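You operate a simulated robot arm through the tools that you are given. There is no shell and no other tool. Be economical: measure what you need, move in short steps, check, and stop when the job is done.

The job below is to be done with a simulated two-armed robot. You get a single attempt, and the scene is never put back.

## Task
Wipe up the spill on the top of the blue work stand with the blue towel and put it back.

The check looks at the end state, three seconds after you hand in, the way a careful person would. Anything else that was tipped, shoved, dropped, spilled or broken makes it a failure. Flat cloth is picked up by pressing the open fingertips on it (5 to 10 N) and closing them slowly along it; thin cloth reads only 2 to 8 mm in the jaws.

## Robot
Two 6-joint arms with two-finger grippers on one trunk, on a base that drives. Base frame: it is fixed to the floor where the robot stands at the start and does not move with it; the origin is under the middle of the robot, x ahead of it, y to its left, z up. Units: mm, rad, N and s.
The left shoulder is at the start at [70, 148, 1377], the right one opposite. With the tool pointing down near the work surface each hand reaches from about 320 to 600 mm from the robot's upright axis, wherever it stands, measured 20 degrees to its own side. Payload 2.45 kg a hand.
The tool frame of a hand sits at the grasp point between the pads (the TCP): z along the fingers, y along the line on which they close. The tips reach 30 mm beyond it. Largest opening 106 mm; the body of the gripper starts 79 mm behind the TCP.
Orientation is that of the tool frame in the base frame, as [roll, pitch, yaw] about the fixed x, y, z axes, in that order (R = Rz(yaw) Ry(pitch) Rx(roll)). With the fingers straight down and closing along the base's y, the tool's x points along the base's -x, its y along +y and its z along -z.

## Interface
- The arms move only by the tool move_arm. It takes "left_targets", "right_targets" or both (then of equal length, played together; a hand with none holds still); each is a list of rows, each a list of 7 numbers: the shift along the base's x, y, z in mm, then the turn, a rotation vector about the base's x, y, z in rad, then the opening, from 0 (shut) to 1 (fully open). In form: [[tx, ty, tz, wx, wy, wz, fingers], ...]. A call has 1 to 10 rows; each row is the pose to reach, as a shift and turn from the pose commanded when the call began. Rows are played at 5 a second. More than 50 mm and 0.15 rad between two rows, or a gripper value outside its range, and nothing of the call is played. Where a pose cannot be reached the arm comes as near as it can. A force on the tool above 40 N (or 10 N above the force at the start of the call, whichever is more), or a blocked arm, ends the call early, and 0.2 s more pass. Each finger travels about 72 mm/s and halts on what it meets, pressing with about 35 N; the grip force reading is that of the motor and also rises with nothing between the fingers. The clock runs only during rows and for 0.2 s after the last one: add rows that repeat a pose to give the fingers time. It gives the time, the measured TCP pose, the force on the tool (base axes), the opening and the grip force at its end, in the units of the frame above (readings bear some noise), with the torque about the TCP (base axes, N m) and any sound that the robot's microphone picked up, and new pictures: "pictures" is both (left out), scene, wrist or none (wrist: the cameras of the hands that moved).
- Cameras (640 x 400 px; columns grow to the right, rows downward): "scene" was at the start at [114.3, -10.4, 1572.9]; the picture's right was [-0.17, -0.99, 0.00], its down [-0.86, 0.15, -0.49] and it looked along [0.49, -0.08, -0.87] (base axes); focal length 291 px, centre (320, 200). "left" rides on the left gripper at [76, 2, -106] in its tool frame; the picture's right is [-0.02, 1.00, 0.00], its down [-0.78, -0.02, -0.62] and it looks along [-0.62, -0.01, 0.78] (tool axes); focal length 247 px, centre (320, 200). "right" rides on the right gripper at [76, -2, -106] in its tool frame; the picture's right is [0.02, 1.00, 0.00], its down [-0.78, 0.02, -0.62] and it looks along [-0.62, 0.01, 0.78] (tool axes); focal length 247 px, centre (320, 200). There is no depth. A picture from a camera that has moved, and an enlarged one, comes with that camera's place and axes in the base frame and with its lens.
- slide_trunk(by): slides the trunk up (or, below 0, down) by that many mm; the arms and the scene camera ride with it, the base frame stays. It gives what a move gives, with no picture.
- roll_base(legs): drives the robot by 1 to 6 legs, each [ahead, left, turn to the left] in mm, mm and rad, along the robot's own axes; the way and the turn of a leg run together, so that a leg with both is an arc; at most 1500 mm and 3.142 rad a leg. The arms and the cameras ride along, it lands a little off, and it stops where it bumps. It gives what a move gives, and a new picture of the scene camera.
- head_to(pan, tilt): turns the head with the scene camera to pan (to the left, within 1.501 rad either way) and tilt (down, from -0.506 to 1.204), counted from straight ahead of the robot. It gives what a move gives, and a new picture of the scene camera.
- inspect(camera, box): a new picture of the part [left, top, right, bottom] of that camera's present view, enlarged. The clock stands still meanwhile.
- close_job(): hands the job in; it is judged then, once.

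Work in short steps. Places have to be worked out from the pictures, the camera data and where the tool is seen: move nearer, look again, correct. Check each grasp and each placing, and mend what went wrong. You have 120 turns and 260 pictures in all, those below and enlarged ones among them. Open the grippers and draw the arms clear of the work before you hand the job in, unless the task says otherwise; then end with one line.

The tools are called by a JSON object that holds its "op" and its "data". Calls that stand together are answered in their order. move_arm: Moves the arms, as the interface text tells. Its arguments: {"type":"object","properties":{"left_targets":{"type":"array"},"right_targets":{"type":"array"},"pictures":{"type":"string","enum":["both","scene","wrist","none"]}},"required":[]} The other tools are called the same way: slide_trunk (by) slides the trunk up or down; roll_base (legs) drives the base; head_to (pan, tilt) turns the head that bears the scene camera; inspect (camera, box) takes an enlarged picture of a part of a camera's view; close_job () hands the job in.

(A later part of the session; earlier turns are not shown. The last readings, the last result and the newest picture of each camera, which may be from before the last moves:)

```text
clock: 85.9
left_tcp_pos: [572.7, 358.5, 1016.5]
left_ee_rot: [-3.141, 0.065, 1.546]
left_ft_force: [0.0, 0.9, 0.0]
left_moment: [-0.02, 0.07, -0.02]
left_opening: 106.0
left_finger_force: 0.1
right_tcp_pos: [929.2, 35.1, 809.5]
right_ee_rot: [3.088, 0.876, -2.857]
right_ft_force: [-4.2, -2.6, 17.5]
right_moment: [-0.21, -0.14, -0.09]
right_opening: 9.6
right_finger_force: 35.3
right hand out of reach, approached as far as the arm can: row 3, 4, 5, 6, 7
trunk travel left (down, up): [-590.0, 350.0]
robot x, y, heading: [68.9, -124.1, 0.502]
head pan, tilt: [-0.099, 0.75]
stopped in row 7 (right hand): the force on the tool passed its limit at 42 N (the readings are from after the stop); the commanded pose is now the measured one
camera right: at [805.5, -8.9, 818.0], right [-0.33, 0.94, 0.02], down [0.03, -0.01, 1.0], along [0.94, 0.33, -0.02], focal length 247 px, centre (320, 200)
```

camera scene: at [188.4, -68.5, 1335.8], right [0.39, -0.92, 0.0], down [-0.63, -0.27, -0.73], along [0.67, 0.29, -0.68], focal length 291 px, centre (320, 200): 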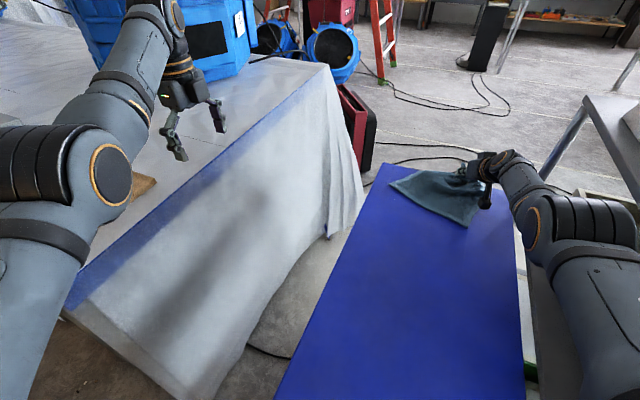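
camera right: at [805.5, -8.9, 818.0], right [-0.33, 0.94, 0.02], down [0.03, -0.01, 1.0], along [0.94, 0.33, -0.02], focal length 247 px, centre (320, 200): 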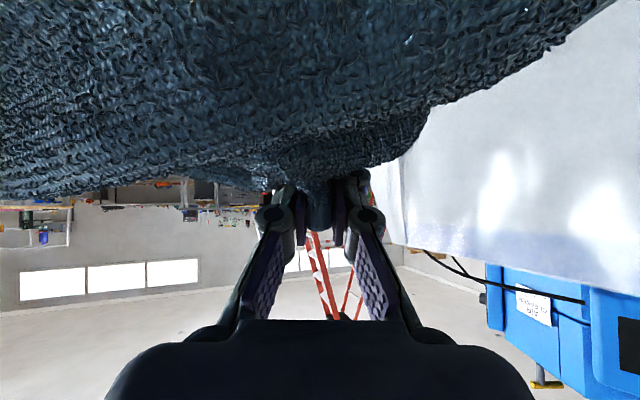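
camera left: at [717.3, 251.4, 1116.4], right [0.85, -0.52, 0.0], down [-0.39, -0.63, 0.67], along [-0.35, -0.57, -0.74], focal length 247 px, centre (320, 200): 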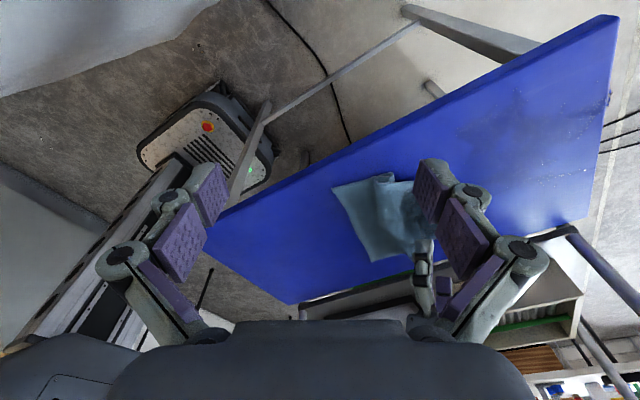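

Now I lift, level the tool and carry the towel back toward the near side so the whole wiped area is visible.

{"op": "move_arm", "data": {"right_targets": [[-5, -10, 15, -0.03, 0.1, 0, 0], [-20, -30, 35, -0.06, 0.2, 0, 0], [-45, -55, 55, -0.1, 0.3, 0, 0], [-70, -80, 65, -0.13, 0.42, 0, 0], [-95, -105, 65, -0.16, 0.54, 0, 0], [-120, -130, 65, -0.2, 0.66, 0, 0], [-145, -150, 60, -0.22, 0.76, 0, 0], [-170, -165, 55, -0.24, 0.84, 0, 0]], "pictures": "both"}}

{"op": "inspect", "data": {"camera": "scene", "box": [350, 150, 530, 262]}}

{"op": "inspect", "data": {"camera": "right", "box": [50, 100, 450, 320]}}

```text
clock: 87.7
left_tcp_pos: [574.2, 358.0, 1014.9]
left_ee_rot: [3.139, 0.064, 1.545]
left_ft_force: [0.7, 0.4, -0.6]
left_moment: [0.0, 0.01, -0.01]
left_opening: 106.0
left_finger_force: 0.1
right_tcp_pos: [826.7, -109.2, 852.4]
right_ee_rot: [3.084, -0.013, -2.859]
right_ft_force: [-0.2, -0.1, -0.3]
right_moment: [0.0, -0.05, 0.03]
right_opening: 9.3
right_finger_force: 34.7
right hand out of reach, approached as far as the arm can: row 2, 3, 4, 5, 6, 7, 8
trunk travel left (down, up): [-590.0, 350.0]
robot x, y, heading: [69.4, -131.0, 0.499]
head pan, tilt: [-0.099, 0.75]
camera scene: at [189.2, -68.4, 1335.7], right [0.39, -0.92, 0.0], down [-0.63, -0.27, -0.73], along [0.67, 0.29, -0.68], focal length 291 px, centre (320, 200)
camera right: at [756.7, -139.1, 957.9], right [-0.3, 0.95, 0.06], down [0.77, 0.2, 0.61], along [0.57, 0.23, -0.79], focal length 247 px, centre (320, 200)
```

scene: 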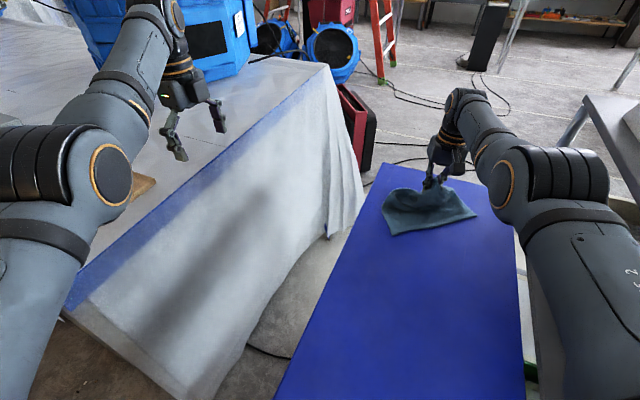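
right: 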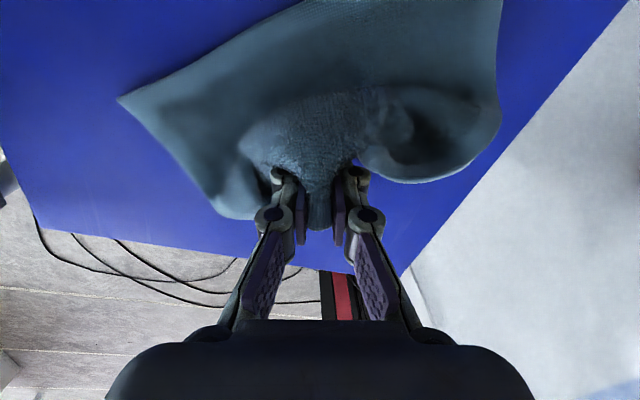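

```text
3.56 times, centred on (440, 206) of scene
camera zoom: at [189.2, -68.4, 1335.7], right [0.39, -0.92, 0.0], down [-0.63, -0.27, -0.73], along [0.67, 0.29, -0.68], focal length 1034 px, centre (-107, 179)
```

zoom: 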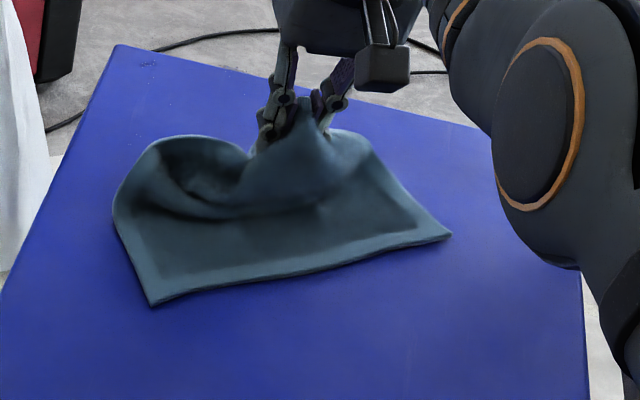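

```text
1.60 times, centred on (250, 210) of right
camera zoom: at [756.7, -139.1, 957.9], right [-0.3, 0.95, 0.06], down [0.77, 0.2, 0.61], along [0.57, 0.23, -0.79], focal length 395 px, centre (432, 184)
```

zoom: 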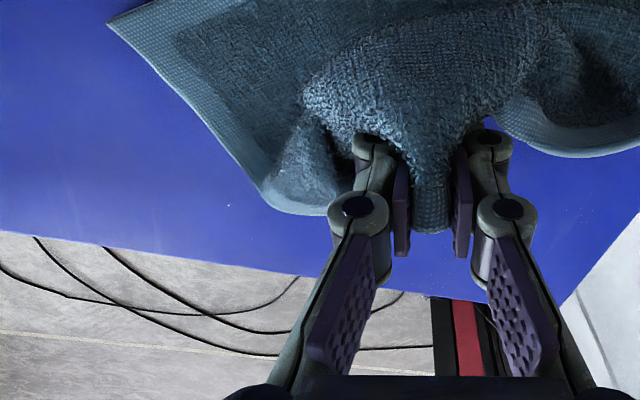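

Very clean. I check the last spots near the far-left corner closely.

{"op": "inspect", "data": {"camera": "scene", "box": [370, 155, 430, 193]}}

{"op": "inspect", "data": {"camera": "right", "box": [370, 170, 470, 300]}}

```text
10.53 times, centred on (400, 174) of scene
camera zoom: at [189.2, -68.4, 1335.7], right [0.39, -0.92, 0.0], down [-0.63, -0.27, -0.73], along [0.67, 0.29, -0.68], focal length 3062 px, centre (-522, 474)
```

zoom: 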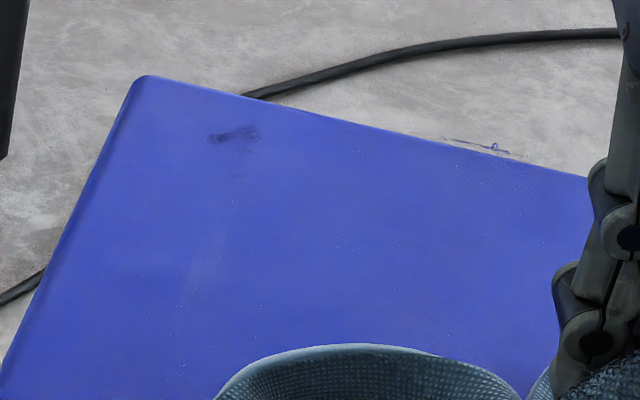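

```text
3.08 times, centred on (420, 235) of right
camera zoom: at [756.7, -139.1, 957.9], right [-0.3, 0.95, 0.06], down [0.77, 0.2, 0.61], along [0.57, 0.23, -0.79], focal length 760 px, centre (12, 92)
```

zoom: 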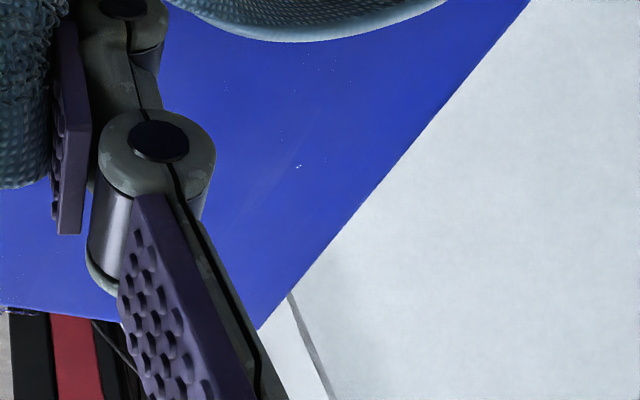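

Remaining: a small smear at (990,21) and a bit hanging at the far edge around (1012,-54). I need ~25 mm more reach, which lowering the trunk by ~90 plus a little more tilt gives. First I move the left hand away from the table edge and extend the right hand up and forward.

{"op": "move_arm", "data": {"left_targets": [[0, -20, 5, 0, 0, 0, 1], [0, -40, 10, 0, 0, 0, 1], [0, -60, 15, 0, 0, 0, 1], [0, -80, 20, 0, 0, 0, 1], [0, -100, 25, 0, 0, 0, 1], [0, -120, 30, 0, 0, 0, 1]], "right_targets": [[15, 15, 20, 0.03, -0.1, 0, 0], [35, 30, 40, 0.06, -0.2, 0, 0], [60, 45, 60, 0.09, -0.3, 0, 0], [85, 60, 75, 0.12, -0.4, 0, 0], [110, 75, 85, 0.15, -0.5, 0, 0], [130, 85, 85, 0.17, -0.6, 0, 0]], "pictures": "scene"}}

```text
clock: 89.1
left_tcp_pos: [605.6, 245.5, 1050.9]
left_ee_rot: [3.139, 0.064, 1.547]
left_ft_force: [0.2, -0.5, -0.7]
left_moment: [0.04, 0.02, 0.02]
left_opening: 106.2
left_finger_force: 0.0
left hand out of reach, approached as far as the arm can: row 2, 3, 4, 5, 6
right_tcp_pos: [938.3, -28.7, 939.2]
right_ee_rot: [3.089, 0.613, -2.859]
right_ft_force: [-0.1, -0.5, -0.5]
right_moment: [-0.05, -0.03, -0.07]
right_opening: 9.6
right_finger_force: 35.1
right hand out of reach, approached as far as the arm can: row 1, 2, 4, 5, 6
trunk travel left (down, up): [-590.0, 350.0]
robot x, y, heading: [69.7, -122.4, 0.504]
head pan, tilt: [-0.099, 0.75]
camera scene: at [189.4, -69.2, 1335.7], right [0.39, -0.92, 0.0], down [-0.63, -0.27, -0.73], along [0.67, 0.29, -0.68], focal length 291 px, centre (320, 200)
```

scene: 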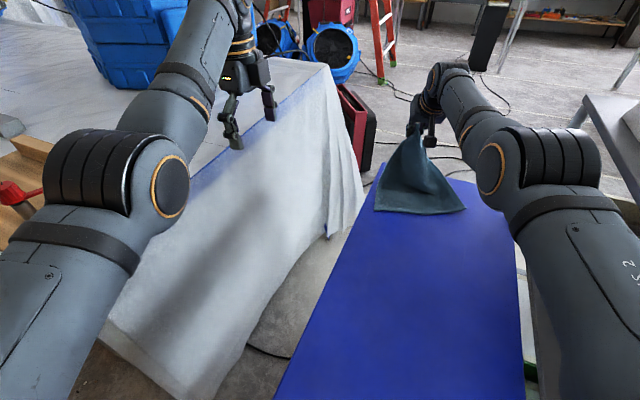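

Both hands are safe; lower the trunk by 95.

{"op": "slide_trunk", "data": {"by": -95}}

{"op": "move_arm", "data": {"right_targets": [[10, 10, 5, 0.03, -0.1, 0, 0], [25, 20, 5, 0.06, -0.2, 0, 0], [40, 30, 0, 0.09, -0.29, 0, 0], [50, 35, -5, 0.1, -0.32, 0, 0], [55, 40, -15, 0.1, -0.32, 0, 0]], "pictures": "both"}}

```text
clock: 90.3
left_tcp_pos: [605.9, 245.7, 956.4]
left_ee_rot: [3.138, 0.066, 1.546]
left_ft_force: [0.0, 1.1, -0.2]
left_moment: [0.01, -0.01, -0.02]
left_opening: 106.2
left_finger_force: 0.1
right_tcp_pos: [935.9, -26.5, 844.6]
right_ee_rot: [3.092, 0.613, -2.856]
right_ft_force: [-0.6, -0.5, 0.8]
right_moment: [-0.06, 0.05, -0.07]
right_opening: 9.7
right_finger_force: 34.7
trunk travel left (down, up): [-495.0, 445.0]
robot x, y, heading: [71.3, -125.3, 0.503]
head pan, tilt: [-0.099, 0.75]
```

```text
clock: 91.5
left_tcp_pos: [606.0, 247.3, 956.8]
left_ee_rot: [-3.141, 0.067, 1.546]
left_ft_force: [0.2, -0.3, 0.0]
left_moment: [0.01, -0.04, -0.01]
left_opening: 105.9
left_finger_force: 0.1
right_tcp_pos: [975.5, 9.1, 828.6]
right_ee_rot: [3.079, 0.947, -2.865]
right_ft_force: [0.6, 0.1, -0.2]
right_moment: [-0.08, 0.05, -0.12]
right_opening: 9.4
right_finger_force: 35.0
right hand out of reach, approached as far as the arm can: row 1, 4, 5
trunk travel left (down, up): [-495.0, 445.0]
robot x, y, heading: [67.9, -124.2, 0.503]
head pan, tilt: [-0.099, 0.75]
camera scene: at [189.2, -68.0, 1240.7], right [0.39, -0.92, 0.0], down [-0.63, -0.27, -0.73], along [0.67, 0.29, -0.68], focal length 291 px, centre (320, 200)
camera right: at [851.7, -36.0, 828.4], right [-0.33, 0.94, 0.02], down [-0.04, -0.03, 1.0], along [0.94, 0.33, 0.05], focal length 247 px, centre (320, 200)
```

scene: 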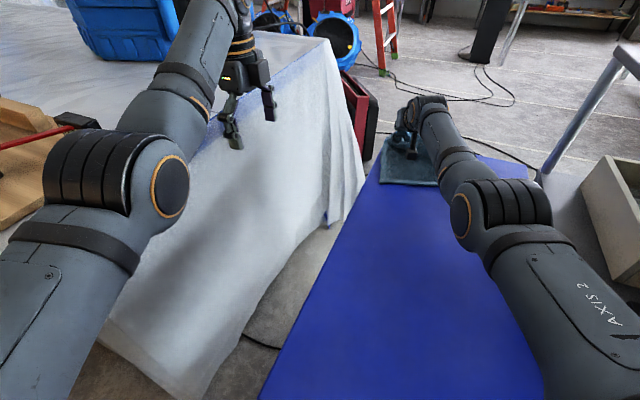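
right: 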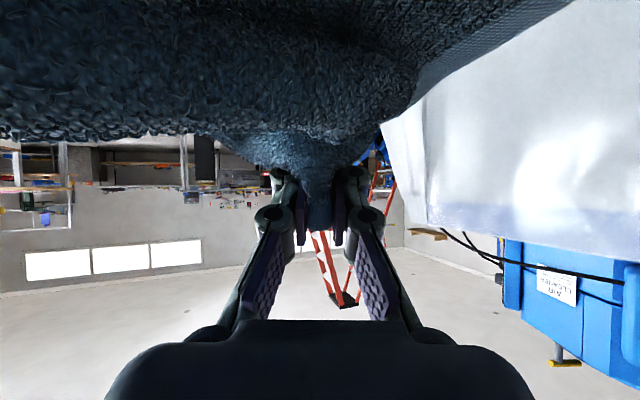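

Now the tips reach x≈1000. Lower to contact and sweep right along the very edge.

{"op": "move_arm", "data": {"right_targets": [[0, 0, -8, 0, 0, 0, 0], [0, 0, -16, 0, 0, 0, 0], [0, 0, -21, 0, 0, 0, 0], [3, -10, -22, 0, 0, 0, 0], [6, -22, -22, 0, 0, 0, 0], [9, -34, -22, 0, 0, 0, 0], [12, -46, -22, 0, 0, 0, 0], [15, -58, -22, 0, 0, 0, 0], [17, -70, -22, 0, 0, 0, 0], [19, -82, -22, 0, 0, 0, 0]], "pictures": "none"}}

{"op": "move_arm", "data": {"right_targets": [[0, -12, 0, 0, 0, 0, 0], [0, -24, 0, 0, 0, 0, 0], [0, -10, -2, 0, 0, 0, 0], [0, 8, -2, 0, 0, 0, 0], [-2, 26, -2, 0, 0, 0, 0], [-5, 44, -2, 0, 0, 0, 0], [-8, 62, -2, 0, 0, 0, 0], [-12, 80, -2, 0, 0, 0, 0], [-16, 92, -2, 0, 0, 0, 0]], "pictures": "wrist"}}

```text
clock: 93.8
left_tcp_pos: [607.1, 245.5, 956.3]
left_ee_rot: [3.141, 0.065, 1.548]
left_ft_force: [-0.1, 0.1, 0.0]
left_moment: [0.0, -0.02, -0.03]
left_opening: 105.9
left_finger_force: 0.1
right_tcp_pos: [998.2, -72.6, 805.8]
right_ee_rot: [3.078, 0.946, -2.863]
right_ft_force: [-0.2, 0.6, 0.6]
right_moment: [-0.04, 0.0, -0.11]
right_opening: 9.6
right_finger_force: 35.4
right hand out of reach, approached as far as the arm can: row 2, 3, 4
trunk travel left (down, up): [-495.0, 445.0]
robot x, y, heading: [68.7, -126.3, 0.504]
head pan, tilt: [-0.099, 0.75]
```

```text
clock: 95.8
left_tcp_pos: [605.3, 245.3, 956.8]
left_ee_rot: [3.138, 0.066, 1.546]
left_ft_force: [-0.5, -0.2, 0.1]
left_moment: [-0.01, -0.05, -0.01]
left_opening: 106.1
left_finger_force: 0.1
right_tcp_pos: [968.9, 18.3, 808.7]
right_ee_rot: [3.078, 0.952, -2.865]
right_ft_force: [1.1, -1.3, 8.5]
right_moment: [-0.16, -0.14, -0.15]
right_opening: 9.5
right_finger_force: 34.8
right hand out of reach, approached as far as the arm can: row 1, 2, 3, 6, 7, 8, 9
trunk travel left (down, up): [-495.0, 445.0]
robot x, y, heading: [71.5, -125.8, 0.499]
head pan, tilt: [-0.099, 0.75]
camera right: at [843.7, -26.9, 807.8], right [-0.33, 0.94, 0.02], down [-0.04, -0.03, 1.0], along [0.94, 0.33, 0.05], focal length 247 px, centre (320, 200)
```

right: 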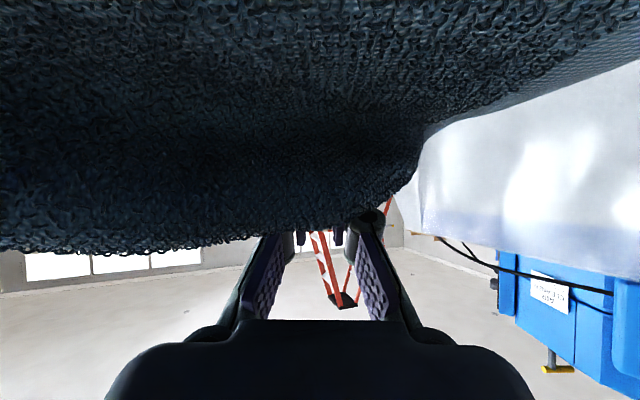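

Both spots have been covered. Lift, draw back and look again.

{"op": "move_arm", "data": {"right_targets": [[-5, -10, 15, -0.03, 0.1, 0, 0], [-25, -30, 35, -0.06, 0.2, 0, 0], [-50, -55, 55, -0.1, 0.3, 0, 0], [-75, -80, 65, -0.13, 0.42, 0, 0], [-100, -105, 65, -0.16, 0.54, 0, 0], [-130, -130, 65, -0.2, 0.66, 0, 0], [-160, -150, 60, -0.22, 0.76, 0, 0], [-190, -165, 55, -0.24, 0.84, 0, 0], [-220, -170, 55, -0.24, 0.9, 0, 0]], "pictures": "both"}}

{"op": "inspect", "data": {"camera": "scene", "box": [360, 120, 460, 182]}}

{"op": "inspect", "data": {"camera": "right", "box": [80, 100, 480, 320]}}

```text
clock: 97.8
left_tcp_pos: [606.3, 245.9, 957.0]
left_ee_rot: [3.139, 0.066, 1.545]
left_ft_force: [-0.1, 0.1, 0.4]
left_moment: [-0.01, -0.02, 0.02]
left_opening: 106.1
left_finger_force: 0.1
right_tcp_pos: [840.2, -129.6, 869.5]
right_ee_rot: [3.067, 0.025, -2.87]
right_ft_force: [0.0, -0.6, 0.8]
right_moment: [-0.01, -0.05, 0.09]
right_opening: 9.6
right_finger_force: 35.3
right hand out of reach, approached as far as the arm can: row 2, 3, 4, 5, 6, 7, 8, 9
trunk travel left (down, up): [-495.0, 445.0]
robot x, y, heading: [70.5, -130.2, 0.501]
head pan, tilt: [-0.099, 0.75]
camera scene: at [188.8, -68.2, 1240.8], right [0.39, -0.92, 0.0], down [-0.63, -0.27, -0.73], along [0.67, 0.29, -0.68], focal length 291 px, centre (320, 200)
camera right: at [764.9, -160.4, 972.0], right [-0.29, 0.95, 0.07], down [0.75, 0.18, 0.64], along [0.6, 0.24, -0.76], focal length 247 px, centre (320, 200)
```

scene: 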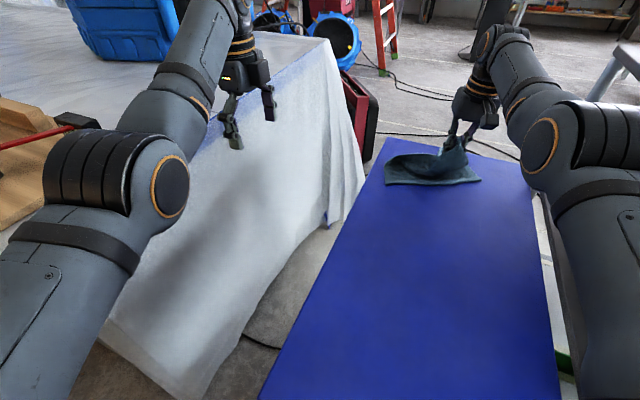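
right: 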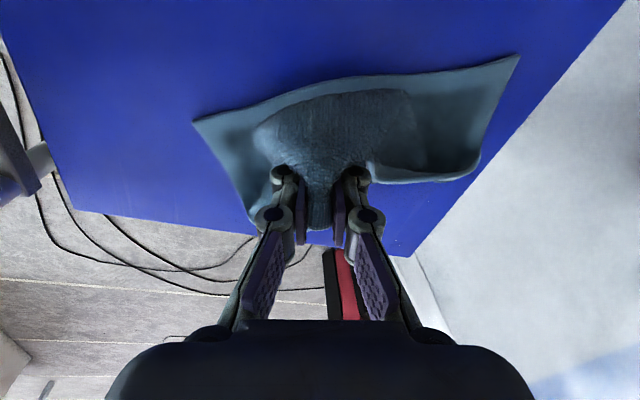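

```text
6.40 times, centred on (410, 151) of scene
camera zoom: at [188.8, -68.2, 1240.8], right [0.39, -0.92, 0.0], down [-0.63, -0.27, -0.73], along [0.67, 0.29, -0.68], focal length 1862 px, centre (-256, 514)
```

zoom: 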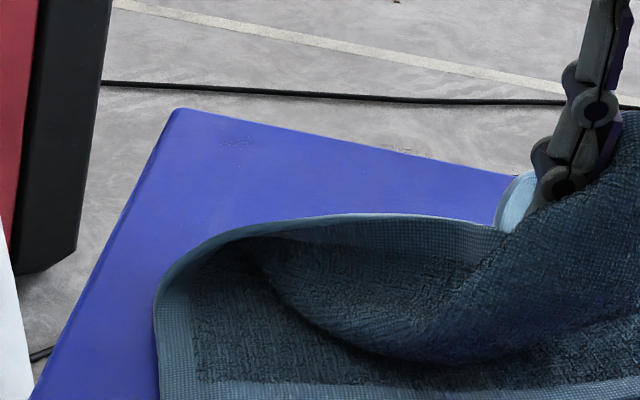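

```text
1.60 times, centred on (280, 210) of right
camera zoom: at [764.9, -160.4, 972.0], right [-0.29, 0.95, 0.07], down [0.75, 0.18, 0.64], along [0.6, 0.24, -0.76], focal length 395 px, centre (384, 184)
```

zoom: 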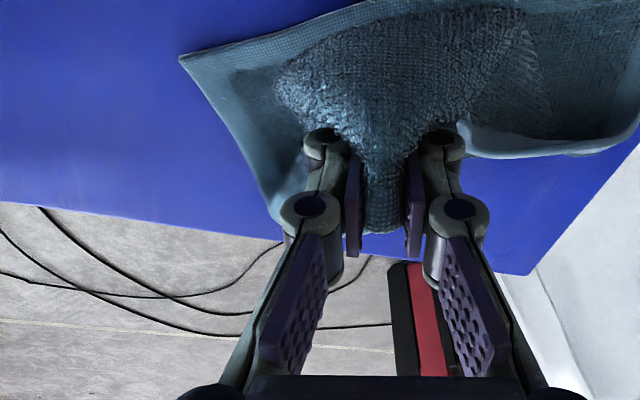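

Only a faint trace remains at (990,21) and specks at the edge. One more scrub there with firmer contact.

{"op": "move_arm", "data": {"right_targets": [[25, 25, 0, 0.03, -0.13, 0, 0], [50, 50, 0, 0.06, -0.26, 0, 0], [75, 75, 0, 0.1, -0.39, 0, 0], [100, 100, 0, 0.13, -0.52, 0, 0], [120, 120, -5, 0.16, -0.65, 0, 0], [135, 140, -15, 0.2, -0.78, 0, 0], [142, 155, -25, 0.24, -0.88, 0, 0], [145, 160, -35, 0.24, -0.95, 0, 0]], "pictures": "none"}}

```text
clock: 99.5
left_tcp_pos: [607.4, 246.5, 956.2]
left_ee_rot: [3.142, 0.067, 1.546]
left_ft_force: [-0.9, -0.8, 0.3]
left_moment: [-0.04, 0.0, 0.0]
left_opening: 105.9
left_finger_force: 0.1
right_tcp_pos: [974.8, 27.3, 836.7]
right_ee_rot: [3.102, 0.998, -2.851]
right_ft_force: [0.3, -0.7, 0.2]
right_moment: [0.0, 0.03, -0.1]
right_opening: 9.8
right_finger_force: 34.8
right hand out of reach, approached as far as the arm can: row 2, 3, 4, 5, 6, 7, 8
trunk travel left (down, up): [-495.0, 445.0]
robot x, y, heading: [68.6, -124.9, 0.507]
head pan, tilt: [-0.099, 0.75]
```

{"op": "move_arm", "data": {"right_targets": [[0, 0, -12, 0, 0.03, 0, 0], [2, 0, -24, 0, 0.06, 0, 0], [2, 0, -32, 0, 0.06, 0, 0], [2, -12, -33, 0, 0.06, 0, 0], [2, -24, -33, 0, 0.06, 0, 0], [2, -10, -33, 0, 0.06, 0, 0], [2, 4, -33, 0, 0.06, 0, 0], [2, -10, -33, 0, 0.06, 0, 0], [4, -24, -33, 0, 0.06, 0, 0], [6, -38, -33, 0, 0.06, 0, 0]], "pictures": "none"}}

{"op": "move_arm", "data": {"right_targets": [[4, -14, 0, 0, 0, 0, 0], [8, -28, 0, 0, 0, 0, 0], [11, -42, 0, 0, 0, 0, 0], [13, -56, 0, 0, 0, 0, 0], [15, -70, 0, 0, 0, 0, 0], [13, -56, 0, 0, 0, 0, 0], [8, -40, 0, 0, 0, 0, 0], [0, -50, 0, 0, 0, 0, 0], [-15, -60, 0, 0, 0, 0, 0]], "pictures": "wrist"}}

```text
clock: 101.8
left_tcp_pos: [604.3, 247.2, 957.4]
left_ee_rot: [3.139, 0.066, 1.546]
left_ft_force: [-0.3, -0.2, -0.4]
left_moment: [0.03, 0.0, -0.04]
left_opening: 105.8
left_finger_force: 0.1
right_tcp_pos: [978.2, -12.3, 807.2]
right_ee_rot: [3.073, 0.943, -2.876]
right_ft_force: [-1.4, 3.6, 15.1]
right_moment: [0.13, 0.01, -0.08]
right_opening: 9.6
right_finger_force: 34.5
right hand out of reach, approached as far as the arm can: row 1, 2, 3, 4, 5, 6, 7, 8, 9
trunk travel left (down, up): [-495.0, 445.0]
robot x, y, heading: [72.5, -127.3, 0.5]
head pan, tilt: [-0.099, 0.75]
```

```text
clock: 103.8
left_tcp_pos: [604.9, 247.9, 957.6]
left_ee_rot: [3.137, 0.064, 1.545]
left_ft_force: [-0.1, 0.2, 0.0]
left_moment: [0.01, -0.02, -0.01]
left_opening: 106.1
left_finger_force: 0.1
right_tcp_pos: [967.6, -72.8, 808.6]
right_ee_rot: [3.072, 0.943, -2.876]
right_ft_force: [2.4, 0.7, 13.0]
right_moment: [-0.02, -0.26, -0.07]
right_opening: 9.8
right_finger_force: 35.5
trunk travel left (down, up): [-495.0, 445.0]
robot x, y, heading: [74.1, -123.6, 0.502]
head pan, tilt: [-0.099, 0.75]
camera right: at [841.3, -115.9, 808.3], right [-0.33, 0.94, 0.02], down [-0.03, -0.04, 1.0], along [0.94, 0.33, 0.04], focal length 247 px, centre (320, 200)
```

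right: 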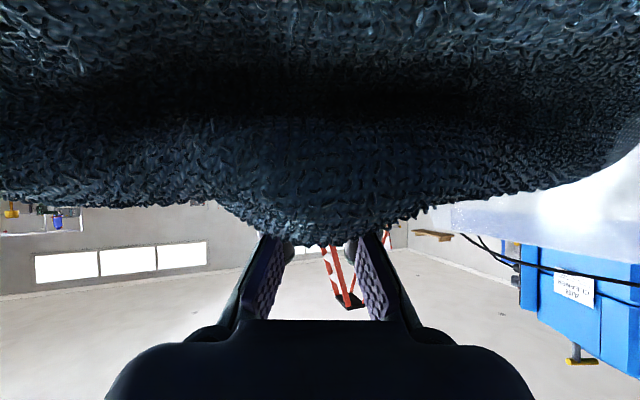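

Now I retreat with the towel trailing, check the surface once more.

{"op": "move_arm", "data": {"right_targets": [[-10, -5, 15, -0.03, 0.1, 0, 0], [-35, -10, 30, -0.06, 0.2, 0, 0], [-60, -15, 40, -0.1, 0.3, 0, 0], [-85, -20, 40, -0.13, 0.42, 0, 0], [-110, -25, 40, -0.16, 0.54, 0, 0], [-135, -30, 40, -0.2, 0.66, 0, 0], [-160, -35, 40, -0.22, 0.76, 0, 0], [-185, -40, 40, -0.24, 0.84, 0, 0], [-210, -45, 40, -0.24, 0.9, 0, 0]], "pictures": "none"}}

{"op": "inspect", "data": {"camera": "scene", "box": [360, 120, 520, 220]}}

{"op": "inspect", "data": {"camera": "right", "box": [40, 100, 480, 320]}}

```text
clock: 105.8
left_tcp_pos: [606.1, 245.1, 956.7]
left_ee_rot: [3.14, 0.066, 1.546]
left_ft_force: [-0.4, 0.1, 0.4]
left_moment: [0.0, -0.03, -0.01]
left_opening: 106.0
left_finger_force: 0.0
right_tcp_pos: [799.4, -106.0, 829.0]
right_ee_rot: [3.067, 0.002, -2.88]
right_ft_force: [-0.1, 0.3, -0.2]
right_moment: [0.0, -0.08, 0.1]
right_opening: 9.7
right_finger_force: 35.1
right hand out of reach, approached as far as the arm can: row 8, 9
trunk travel left (down, up): [-495.0, 445.0]
robot x, y, heading: [70.7, -127.7, 0.504]
head pan, tilt: [-0.099, 0.75]
```

```text
4.00 times, centred on (440, 170) of scene
camera zoom: at [188.9, -68.3, 1240.7], right [0.39, -0.92, 0.0], down [-0.63, -0.27, -0.73], along [0.67, 0.29, -0.68], focal length 1164 px, centre (-160, 320)
```

zoom: 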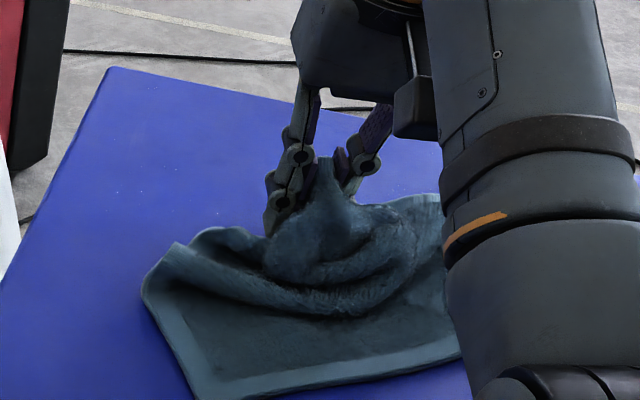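

```text
1.45 times, centred on (260, 210) of right
camera zoom: at [725.6, -136.7, 934.1], right [-0.28, 0.96, 0.07], down [0.76, 0.18, 0.62], along [0.58, 0.23, -0.78], focal length 359 px, centre (407, 186)
```

zoom: 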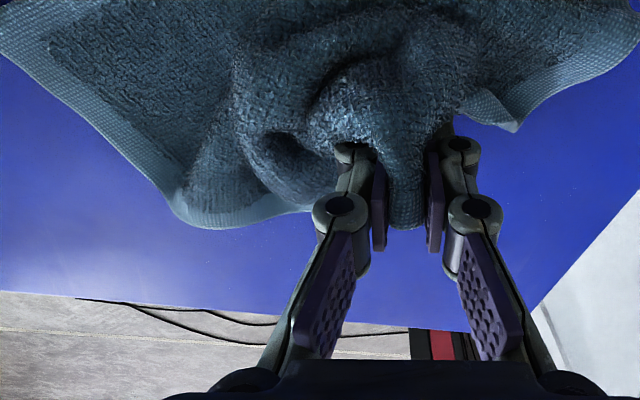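

The top is clean now. I release the towel here, so that from the original stance I can pull it back by its near edge, which also straightens it.

{"op": "move_arm", "data": {"right_targets": [[0, -10, -15, 0, 0, 0, 0], [0, -15, -28, 0, 0, 0, 0.05], [0, -15, -28, 0, 0, 0, 0.3], [0, -15, -28, 0, 0, 0, 0.6], [0, -15, -26, 0, 0, 0, 1], [0, -15, -10, 0, 0, 0, 1], [0, -15, 30, 0, 0, 0, 1], [20, -10, 70, 0.03, -0.1, 0, 1], [40, 0, 110, 0.06, -0.2, 0, 1]], "pictures": "both"}}

```text
clock: 106.4
left_tcp_pos: [604.5, 246.1, 957.3]
left_ee_rot: [3.14, 0.067, 1.547]
left_ft_force: [1.2, -0.3, -0.2]
left_moment: [0.01, 0.03, 0.03]
left_opening: 106.0
left_finger_force: 0.1
right_tcp_pos: [799.7, -116.0, 812.4]
right_ee_rot: [3.064, 0.026, -2.877]
right_ft_force: [-3.0, -1.5, 16.2]
right_moment: [-0.06, 0.25, 0.02]
right_opening: 32.6
right_finger_force: 0.0
trunk travel left (down, up): [-495.0, 445.0]
robot x, y, heading: [69.7, -126.4, 0.501]
head pan, tilt: [-0.099, 0.75]
stopped in row 3 (right hand): the force on the tool passed its limit at 45 N (the readings are from after the stop); the commanded pose is now the measured one
camera scene: at [187.1, -68.3, 1241.0], right [0.39, -0.92, 0.0], down [-0.63, -0.27, -0.73], along [0.67, 0.29, -0.68], focal length 291 px, centre (320, 200)
camera right: at [724.5, -147.8, 915.9], right [-0.28, 0.96, 0.08], down [0.75, 0.17, 0.64], along [0.6, 0.24, -0.76], focal length 247 px, centre (320, 200)
```

scene: 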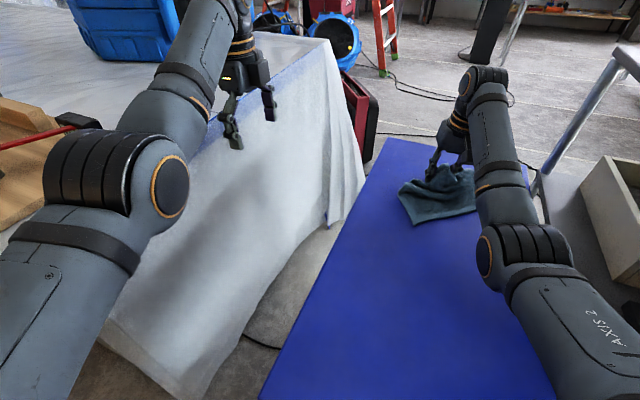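
right: 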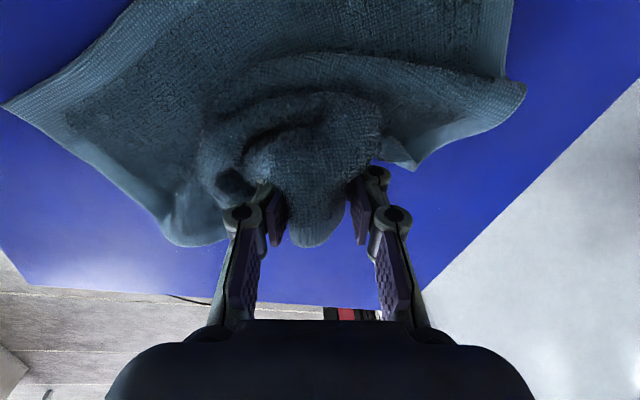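

Open fully while easing up, then lift clear.

{"op": "move_arm", "data": {"right_targets": [[0, 0, 5, 0, 0, 0, 0.45], [0, 0, 8, 0, 0, 0, 0.7], [0, 0, 10, 0, 0, 0, 1], [0, 0, 20, 0, 0, 0, 1], [0, 0, 50, 0, 0, 0, 1], [20, 10, 80, 0.03, -0.1, 0, 1], [40, 20, 110, 0.06, -0.2, 0, 1]], "pictures": "both"}}

```text
clock: 108.0
left_tcp_pos: [605.5, 247.6, 955.3]
left_ee_rot: [3.14, 0.066, 1.547]
left_ft_force: [-0.2, -0.1, 0.4]
left_moment: [-0.04, -0.04, 0.03]
left_opening: 106.2
left_finger_force: 0.0
right_tcp_pos: [839.7, -95.2, 920.4]
right_ee_rot: [3.06, 0.232, -2.875]
right_ft_force: [-0.3, -1.3, -0.2]
right_moment: [-0.03, 0.01, 0.03]
right_opening: 106.2
right_finger_force: 0.1
right hand out of reach, approached as far as the arm can: row 5
trunk travel left (down, up): [-495.0, 445.0]
robot x, y, heading: [68.3, -126.1, 0.502]
head pan, tilt: [-0.099, 0.75]
camera scene: at [188.5, -67.6, 1240.7], right [0.39, -0.92, 0.0], down [-0.63, -0.27, -0.73], along [0.67, 0.29, -0.68], focal length 291 px, centre (320, 200)
camera right: at [746.3, -131.6, 1004.1], right [-0.3, 0.95, 0.07], down [0.61, 0.13, 0.78], along [0.74, 0.28, -0.62], focal length 247 px, centre (320, 200)
```

scene: 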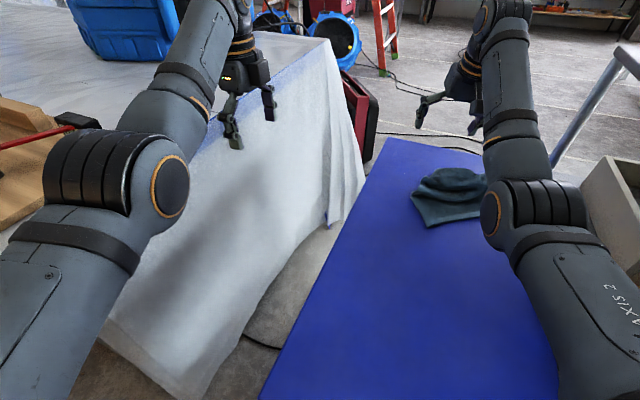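
right: 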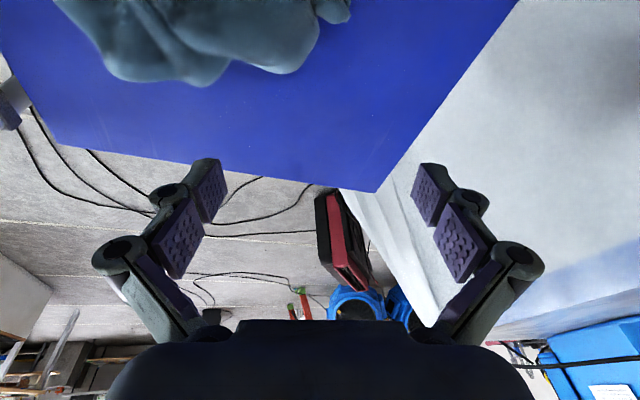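

The top looks clean. Before turning back, I raise the trunk and swing the right hand left (in the robot's own front), so it won't sweep toward the cart.

{"op": "slide_trunk", "data": {"by": 95}}

{"op": "move_arm", "data": {"right_targets": [[-20, 25, -15, 0, 0.03, 0.05, 1], [-45, 50, -30, 0, 0.06, 0.1, 1], [-70, 75, -45, 0, 0.1, 0.15, 1], [-95, 105, -55, 0, 0.14, 0.2, 1], [-120, 135, -60, 0, 0.18, 0.23, 1], [-145, 160, -60, 0, 0.2, 0.23, 1]], "pictures": "scene"}}

```text
clock: 109.3
left_tcp_pos: [605.9, 248.0, 1051.0]
left_ee_rot: [3.141, 0.066, 1.547]
left_ft_force: [1.2, 0.1, 0.1]
left_moment: [0.01, 0.06, -0.01]
left_opening: 106.1
left_finger_force: 0.0
right_tcp_pos: [840.3, -95.0, 1013.6]
right_ee_rot: [3.059, 0.232, -2.876]
right_ft_force: [-0.8, -0.7, 0.2]
right_moment: [0.0, 0.02, 0.01]
right_opening: 105.9
right_finger_force: 0.1
trunk travel left (down, up): [-590.0, 350.0]
robot x, y, heading: [68.3, -126.5, 0.5]
head pan, tilt: [-0.099, 0.75]
```

```text
clock: 110.7
left_tcp_pos: [605.4, 249.0, 1051.6]
left_ee_rot: [3.138, 0.065, 1.546]
left_ft_force: [-0.6, -0.1, -0.4]
left_moment: [-0.01, 0.02, 0.0]
left_opening: 105.7
left_finger_force: 0.0
right_tcp_pos: [713.3, 78.9, 949.8]
right_ee_rot: [2.988, 0.044, -2.655]
right_ft_force: [1.0, 0.5, -0.3]
right_moment: [-0.02, 0.0, 0.04]
right_opening: 105.7
right_finger_force: 0.2
right hand out of reach, approached as far as the arm can: row 3, 4, 5, 6
trunk travel left (down, up): [-590.0, 350.0]
robot x, y, heading: [69.7, -125.4, 0.502]
head pan, tilt: [-0.099, 0.75]
camera scene: at [188.1, -66.6, 1335.8], right [0.39, -0.92, 0.0], down [-0.63, -0.27, -0.73], along [0.67, 0.29, -0.68], focal length 291 px, centre (320, 200)
```

scene: 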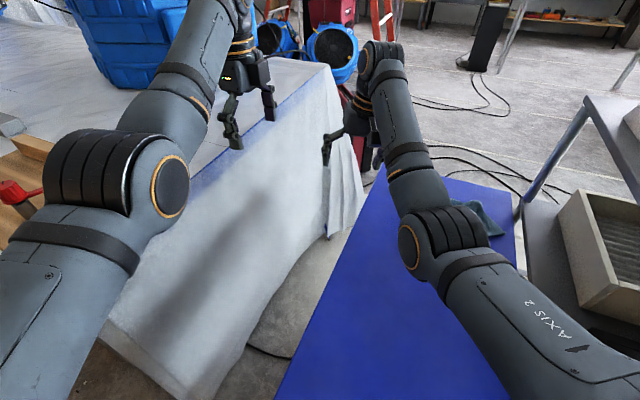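

Now drive back 90 mm along world x, then turn right by 0.5.

{"op": "roll_base", "data": {"legs": [[-79, 43, 0], [0, 0, -0.25]]}}

{"op": "roll_base", "data": {"legs": [[0, 0, -0.25]]}}

{"op": "head_to", "data": {"pan": 0.0, "tilt": 1.0}}

```text
clock: 112.6
left_tcp_pos: [592.6, 98.9, 1051.7]
left_ee_rot: [-3.141, 0.067, 1.295]
left_ft_force: [-0.4, -0.4, 0.5]
left_moment: [0.01, 0.02, 0.0]
left_opening: 106.1
left_finger_force: 0.0
right_tcp_pos: [654.2, -91.6, 949.4]
right_ee_rot: [2.986, 0.046, -2.912]
right_ft_force: [0.2, 0.0, -0.6]
right_moment: [0.02, 0.03, 0.04]
right_opening: 105.9
right_finger_force: 0.1
trunk travel left (down, up): [-590.0, 350.0]
robot x, y, heading: [-21.2, -123.1, 0.251]
head pan, tilt: [-0.099, 0.75]
camera scene: at [109.2, -100.2, 1335.7], right [0.15, -0.99, 0.0], down [-0.67, -0.1, -0.73], along [0.72, 0.11, -0.68], focal length 291 px, centre (320, 200)
```

scene: 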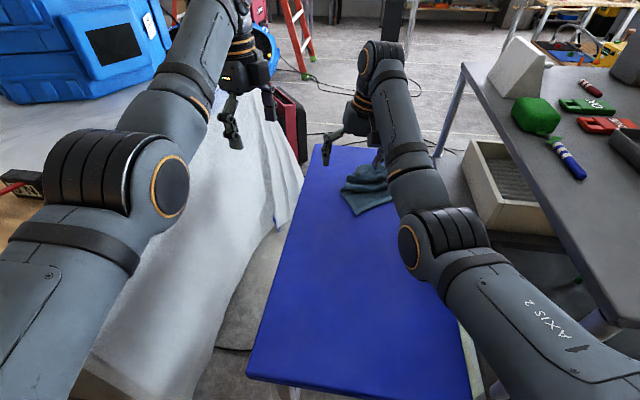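

```text
clock: 113.9
left_tcp_pos: [637.4, -45.2, 1043.8]
left_ee_rot: [3.141, 0.085, 1.039]
left_ft_force: [0.3, 0.9, -0.1]
left_moment: [-0.01, 0.04, -0.04]
left_opening: 105.9
left_finger_force: 0.0
right_tcp_pos: [648.9, -246.4, 946.1]
right_ee_rot: [3.001, 0.038, 3.121]
right_ft_force: [0.2, -0.6, -0.6]
right_moment: [0.0, -0.01, -0.02]
right_opening: 105.8
right_finger_force: 0.1
trunk travel left (down, up): [-590.0, 350.0]
robot x, y, heading: [-21.3, -130.1, -0.004]
head pan, tilt: [-0.099, 0.75]
camera scene: at [121.3, -113.9, 1334.1], right [-0.1, -0.99, 0.02], down [-0.68, 0.06, -0.73], along [0.72, -0.09, -0.69], focal length 291 px, centre (320, 200)
```

scene: 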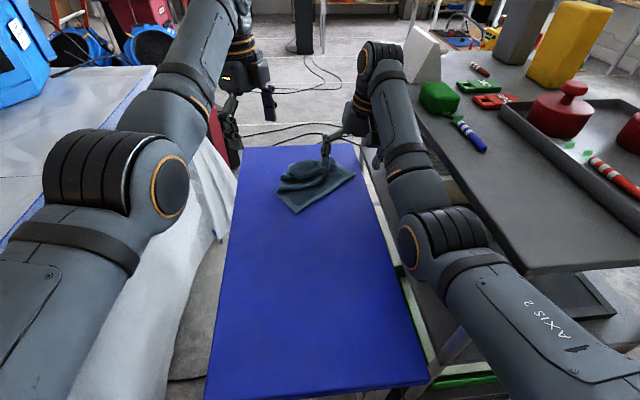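

```text
clock: 114.7
left_tcp_pos: [635.9, -45.4, 1045.8]
left_ee_rot: [3.14, 0.081, 1.038]
left_ft_force: [-0.3, -0.2, 0.9]
left_moment: [-0.02, -0.02, 0.01]
left_opening: 105.9
left_finger_force: 0.1
right_tcp_pos: [647.8, -245.6, 945.1]
right_ee_rot: [2.997, 0.036, 3.122]
right_ft_force: [-0.1, -0.4, -0.2]
right_moment: [-0.02, 0.0, 0.01]
right_opening: 105.9
right_finger_force: 0.1
trunk travel left (down, up): [-590.0, 350.0]
robot x, y, heading: [-19.8, -123.7, -0.004]
head pan, tilt: [0.0, 1.0]
camera scene: at [107.1, -106.8, 1315.4], right [0.0, -1.0, 0.01], down [-0.85, 0.0, -0.53], along [0.53, -0.01, -0.84], focal length 291 px, centre (320, 200)
```

scene: 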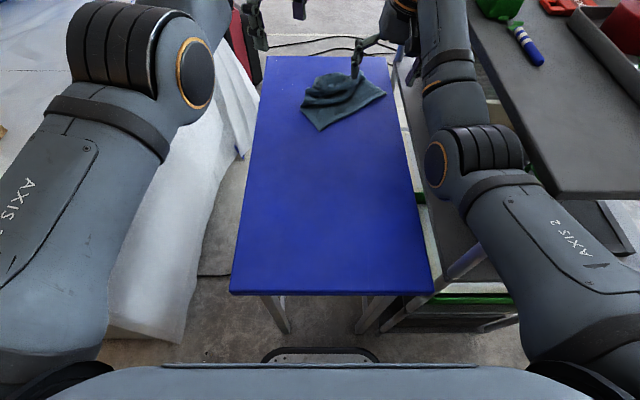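

The readings show a slight lean of the robot (~0.015 rad). I check by looking to the right side and nudging left 30 mm.

{"op": "roll_base", "data": {"legs": [[0, 40, 0]]}}

{"op": "head_to", "data": {"pan": -0.7, "tilt": 0.9}}

```text
clock: 115.6
left_tcp_pos: [629.5, -24.3, 1050.6]
left_ee_rot: [-3.141, 0.063, 1.035]
left_ft_force: [-0.5, -0.3, -0.4]
left_moment: [0.06, -0.04, -0.01]
left_opening: 106.0
left_finger_force: 0.0
right_tcp_pos: [640.3, -222.8, 949.7]
right_ee_rot: [2.983, 0.045, 3.116]
right_ft_force: [-1.2, -1.0, 0.4]
right_moment: [0.09, -0.05, 0.0]
right_opening: 106.2
right_finger_force: 0.1
trunk travel left (down, up): [-590.0, 350.0]
robot x, y, heading: [-20.9, -84.3, -0.007]
head pan, tilt: [0.0, 1.0]
camera scene: at [97.3, -87.7, 1316.8], right [-0.01, -1.0, 0.0], down [-0.84, 0.01, -0.54], along [0.54, 0.0, -0.84], focal length 291 px, centre (320, 200)
```

scene: 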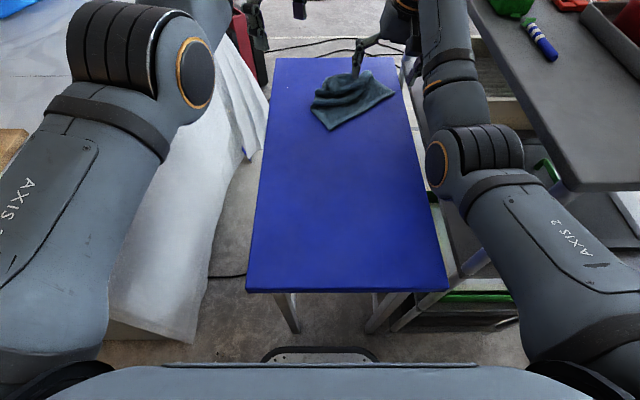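

```text
clock: 116.6
left_tcp_pos: [629.5, -20.9, 1052.0]
left_ee_rot: [3.138, 0.064, 1.035]
left_ft_force: [1.1, -0.4, 0.0]
left_moment: [0.02, -0.05, 0.0]
left_opening: 106.1
left_finger_force: 0.1
right_tcp_pos: [640.3, -219.8, 949.8]
right_ee_rot: [2.985, 0.042, 3.117]
right_ft_force: [0.4, 0.0, 0.0]
right_moment: [0.0, 0.01, -0.03]
right_opening: 106.0
right_finger_force: 0.0
trunk travel left (down, up): [-590.0, 350.0]
robot x, y, heading: [-15.4, -87.4, -0.007]
head pan, tilt: [-0.7, 0.901]
camera scene: at [86.2, -132.5, 1323.8], right [-0.65, -0.76, 0.0], down [-0.6, 0.51, -0.62], along [0.47, -0.4, -0.78], focal length 291 px, centre (320, 200)
```

scene: 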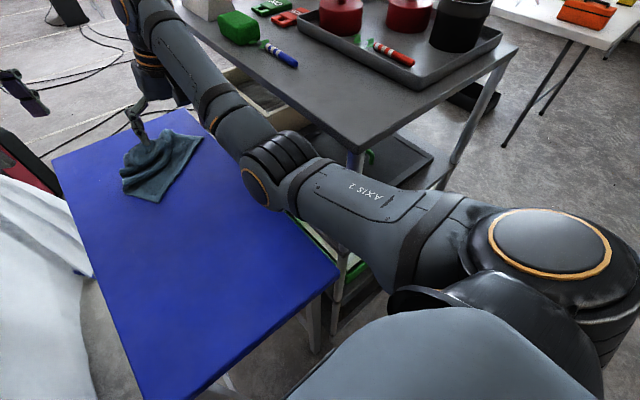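

The lean is gone, so something was lightly touched near the cart; I keep farther left from here (items on the cart all stand as before). The towel's near edge now runs from about (674,-114) to (809,-307). I shift left a bit more and move the right hand above that edge's middle.

{"op": "roll_base", "data": {"legs": [[0, 35, 0]]}}

{"op": "head_to", "data": {"pan": -0.1, "tilt": 0.9}}

{"op": "inspect", "data": {"camera": "right", "box": [0, 0, 640, 400]}}

```text
clock: 117.5
left_tcp_pos: [630.1, 12.6, 1051.3]
left_ee_rot: [3.141, 0.064, 1.034]
left_ft_force: [0.2, -0.1, 0.3]
left_moment: [0.03, 0.0, 0.0]
left_opening: 106.2
left_finger_force: 0.1
right_tcp_pos: [642.3, -188.0, 949.1]
right_ee_rot: [2.985, 0.045, 3.119]
right_ft_force: [0.3, -0.6, -0.8]
right_moment: [-0.03, 0.02, -0.01]
right_opening: 106.0
right_finger_force: 0.1
trunk travel left (down, up): [-590.0, 350.0]
robot x, y, heading: [-19.1, -50.2, -0.008]
head pan, tilt: [-0.7, 0.901]
camera scene: at [86.6, -99.8, 1323.8], right [-0.65, -0.76, 0.0], down [-0.6, 0.51, -0.62], along [0.47, -0.4, -0.78], focal length 291 px, centre (320, 200)
```

scene: 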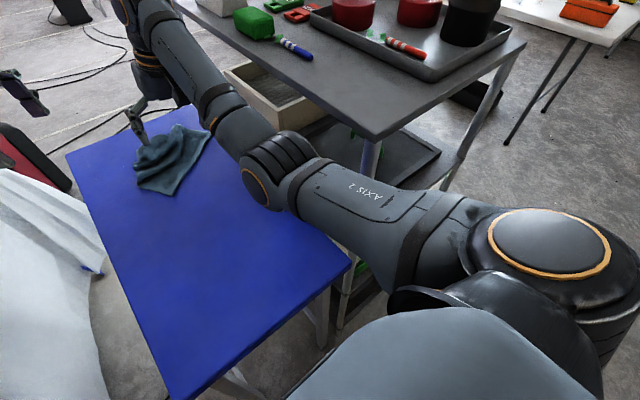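

```text
clock: 118.5
left_tcp_pos: [629.5, 13.0, 1051.0]
left_ee_rot: [3.139, 0.067, 1.037]
left_ft_force: [0.4, -0.1, 0.1]
left_moment: [-0.01, 0.01, 0.0]
left_opening: 106.1
left_finger_force: 0.1
right_tcp_pos: [641.9, -185.4, 949.2]
right_ee_rot: [2.985, 0.043, 3.116]
right_ft_force: [0.4, -1.4, 0.0]
right_moment: [0.01, 0.03, 0.01]
right_opening: 105.6
right_finger_force: 0.0
trunk travel left (down, up): [-590.0, 350.0]
robot x, y, heading: [-20.6, -50.9, -0.008]
head pan, tilt: [-0.099, 0.901]
camera scene: at [104.2, -57.3, 1323.8], right [-0.11, -0.99, 0.0], down [-0.78, 0.08, -0.62], along [0.62, -0.07, -0.78], focal length 291 px, centre (320, 200)
```

scene: 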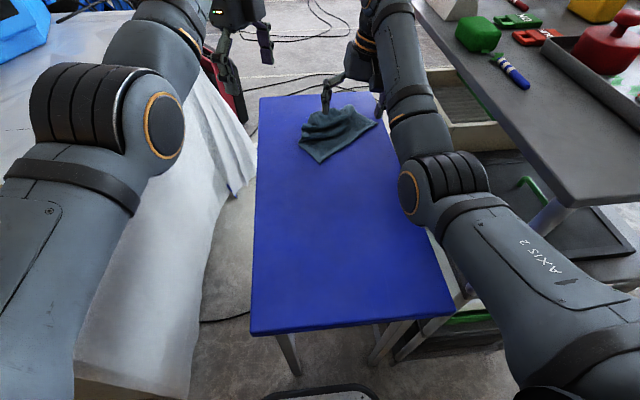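

```text
1.00 times, centred on (320, 200) of right (not enlarged: the box is as wide or as high as the picture)
camera zoom: at [558.8, -203.6, 1049.9], right [0.0, 0.99, 0.15], down [0.75, -0.1, 0.65], along [0.66, 0.12, -0.74], focal length 247 px, centre (320, 200)
```

zoom: 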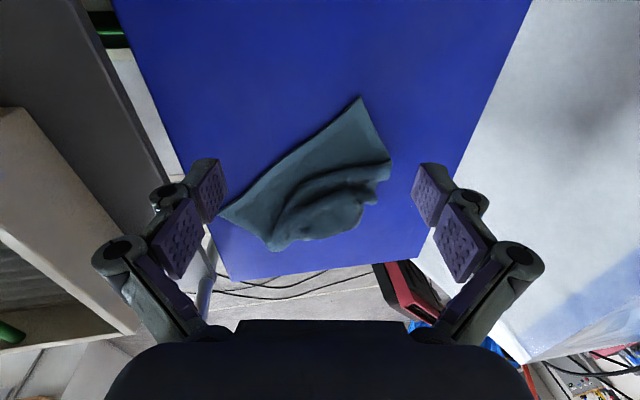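

Near-edge corners are at (659,-111) and (821,-311). I go above a point just inside the edge's middle, (765,-195) at the tips, with the fingers half open.

{"op": "move_arm", "data": {"right_targets": [[20, 0, -20, -0.05, -0.1, 0.01, 0.8], [45, -3, -45, -0.1, -0.2, 0.02, 0.6], [70, -6, -70, -0.155, -0.3, 0.025, 0.55], [95, -8, -95, -0.155, -0.38, 0.025, 0.55], [110, -8, -115, -0.155, -0.44, 0.025, 0.55]], "pictures": "both"}}

```text
clock: 119.7
left_tcp_pos: [629.4, 13.6, 1051.1]
left_ee_rot: [-3.141, 0.065, 1.035]
left_ft_force: [0.8, 0.7, 0.0]
left_moment: [0.01, 0.01, -0.02]
left_opening: 106.0
left_finger_force: 0.1
right_tcp_pos: [749.9, -195.2, 832.5]
right_ee_rot: [-3.132, 0.486, -3.098]
right_ft_force: [0.1, 1.2, 0.6]
right_moment: [0.0, -0.01, 0.02]
right_opening: 58.4
right_finger_force: 0.1
trunk travel left (down, up): [-590.0, 350.0]
robot x, y, heading: [-19.9, -48.2, -0.009]
head pan, tilt: [-0.099, 0.901]
camera scene: at [104.5, -56.8, 1323.8], right [-0.11, -0.99, 0.0], down [-0.78, 0.08, -0.62], along [0.62, -0.07, -0.78], focal length 291 px, centre (320, 200)
camera right: at [632.2, -201.3, 890.1], right [-0.06, 1.0, -0.02], down [0.4, 0.04, 0.92], along [0.91, 0.05, -0.4], focal length 247 px, centre (320, 200)
```

scene: 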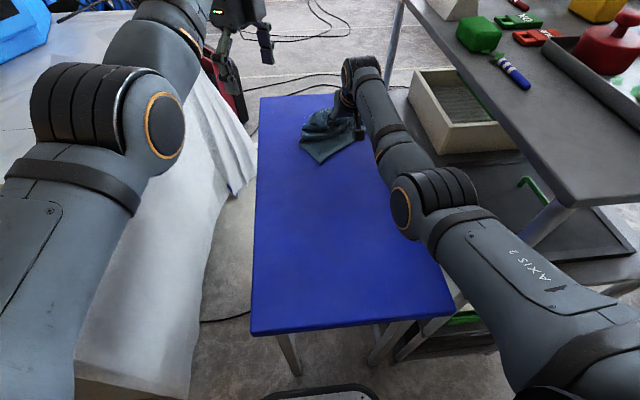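
right: 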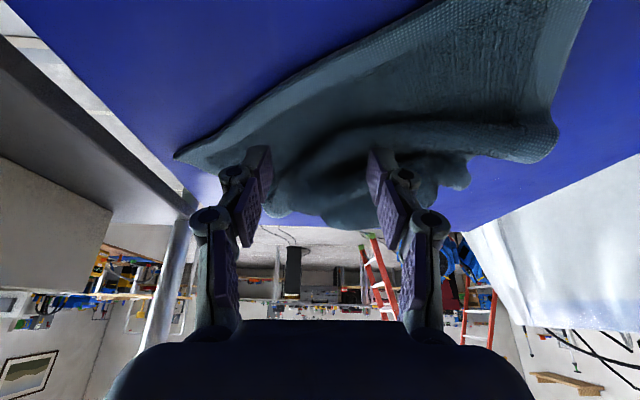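

Fingers are just inside the edge. Shift back 12 mm and descend to contact.

{"op": "move_arm", "data": {"right_targets": [[-6, 0, -10, 0, 0, 0, 0.55], [-12, 0, -22, 0, 0, 0, 0.55], [-12, 0, -30, 0, 0, 0, 0.55], [-12, 0, -35, 0, 0, 0, 0.55]], "pictures": "none"}}

```text
clock: 120.7
left_tcp_pos: [624.6, 14.4, 1055.5]
left_ee_rot: [3.135, 0.063, 1.035]
left_ft_force: [0.6, 0.2, -0.3]
left_moment: [-0.01, -0.02, 0.0]
left_opening: 106.0
left_finger_force: 0.1
right_tcp_pos: [737.0, -192.3, 807.7]
right_ee_rot: [-3.132, 0.5, -3.096]
right_ft_force: [5.6, 3.4, 30.5]
right_moment: [0.31, -0.31, -0.01]
right_opening: 64.2
right_finger_force: 8.1
trunk travel left (down, up): [-590.0, 350.0]
robot x, y, heading: [-25.8, -45.0, -0.003]
head pan, tilt: [-0.099, 0.901]
```

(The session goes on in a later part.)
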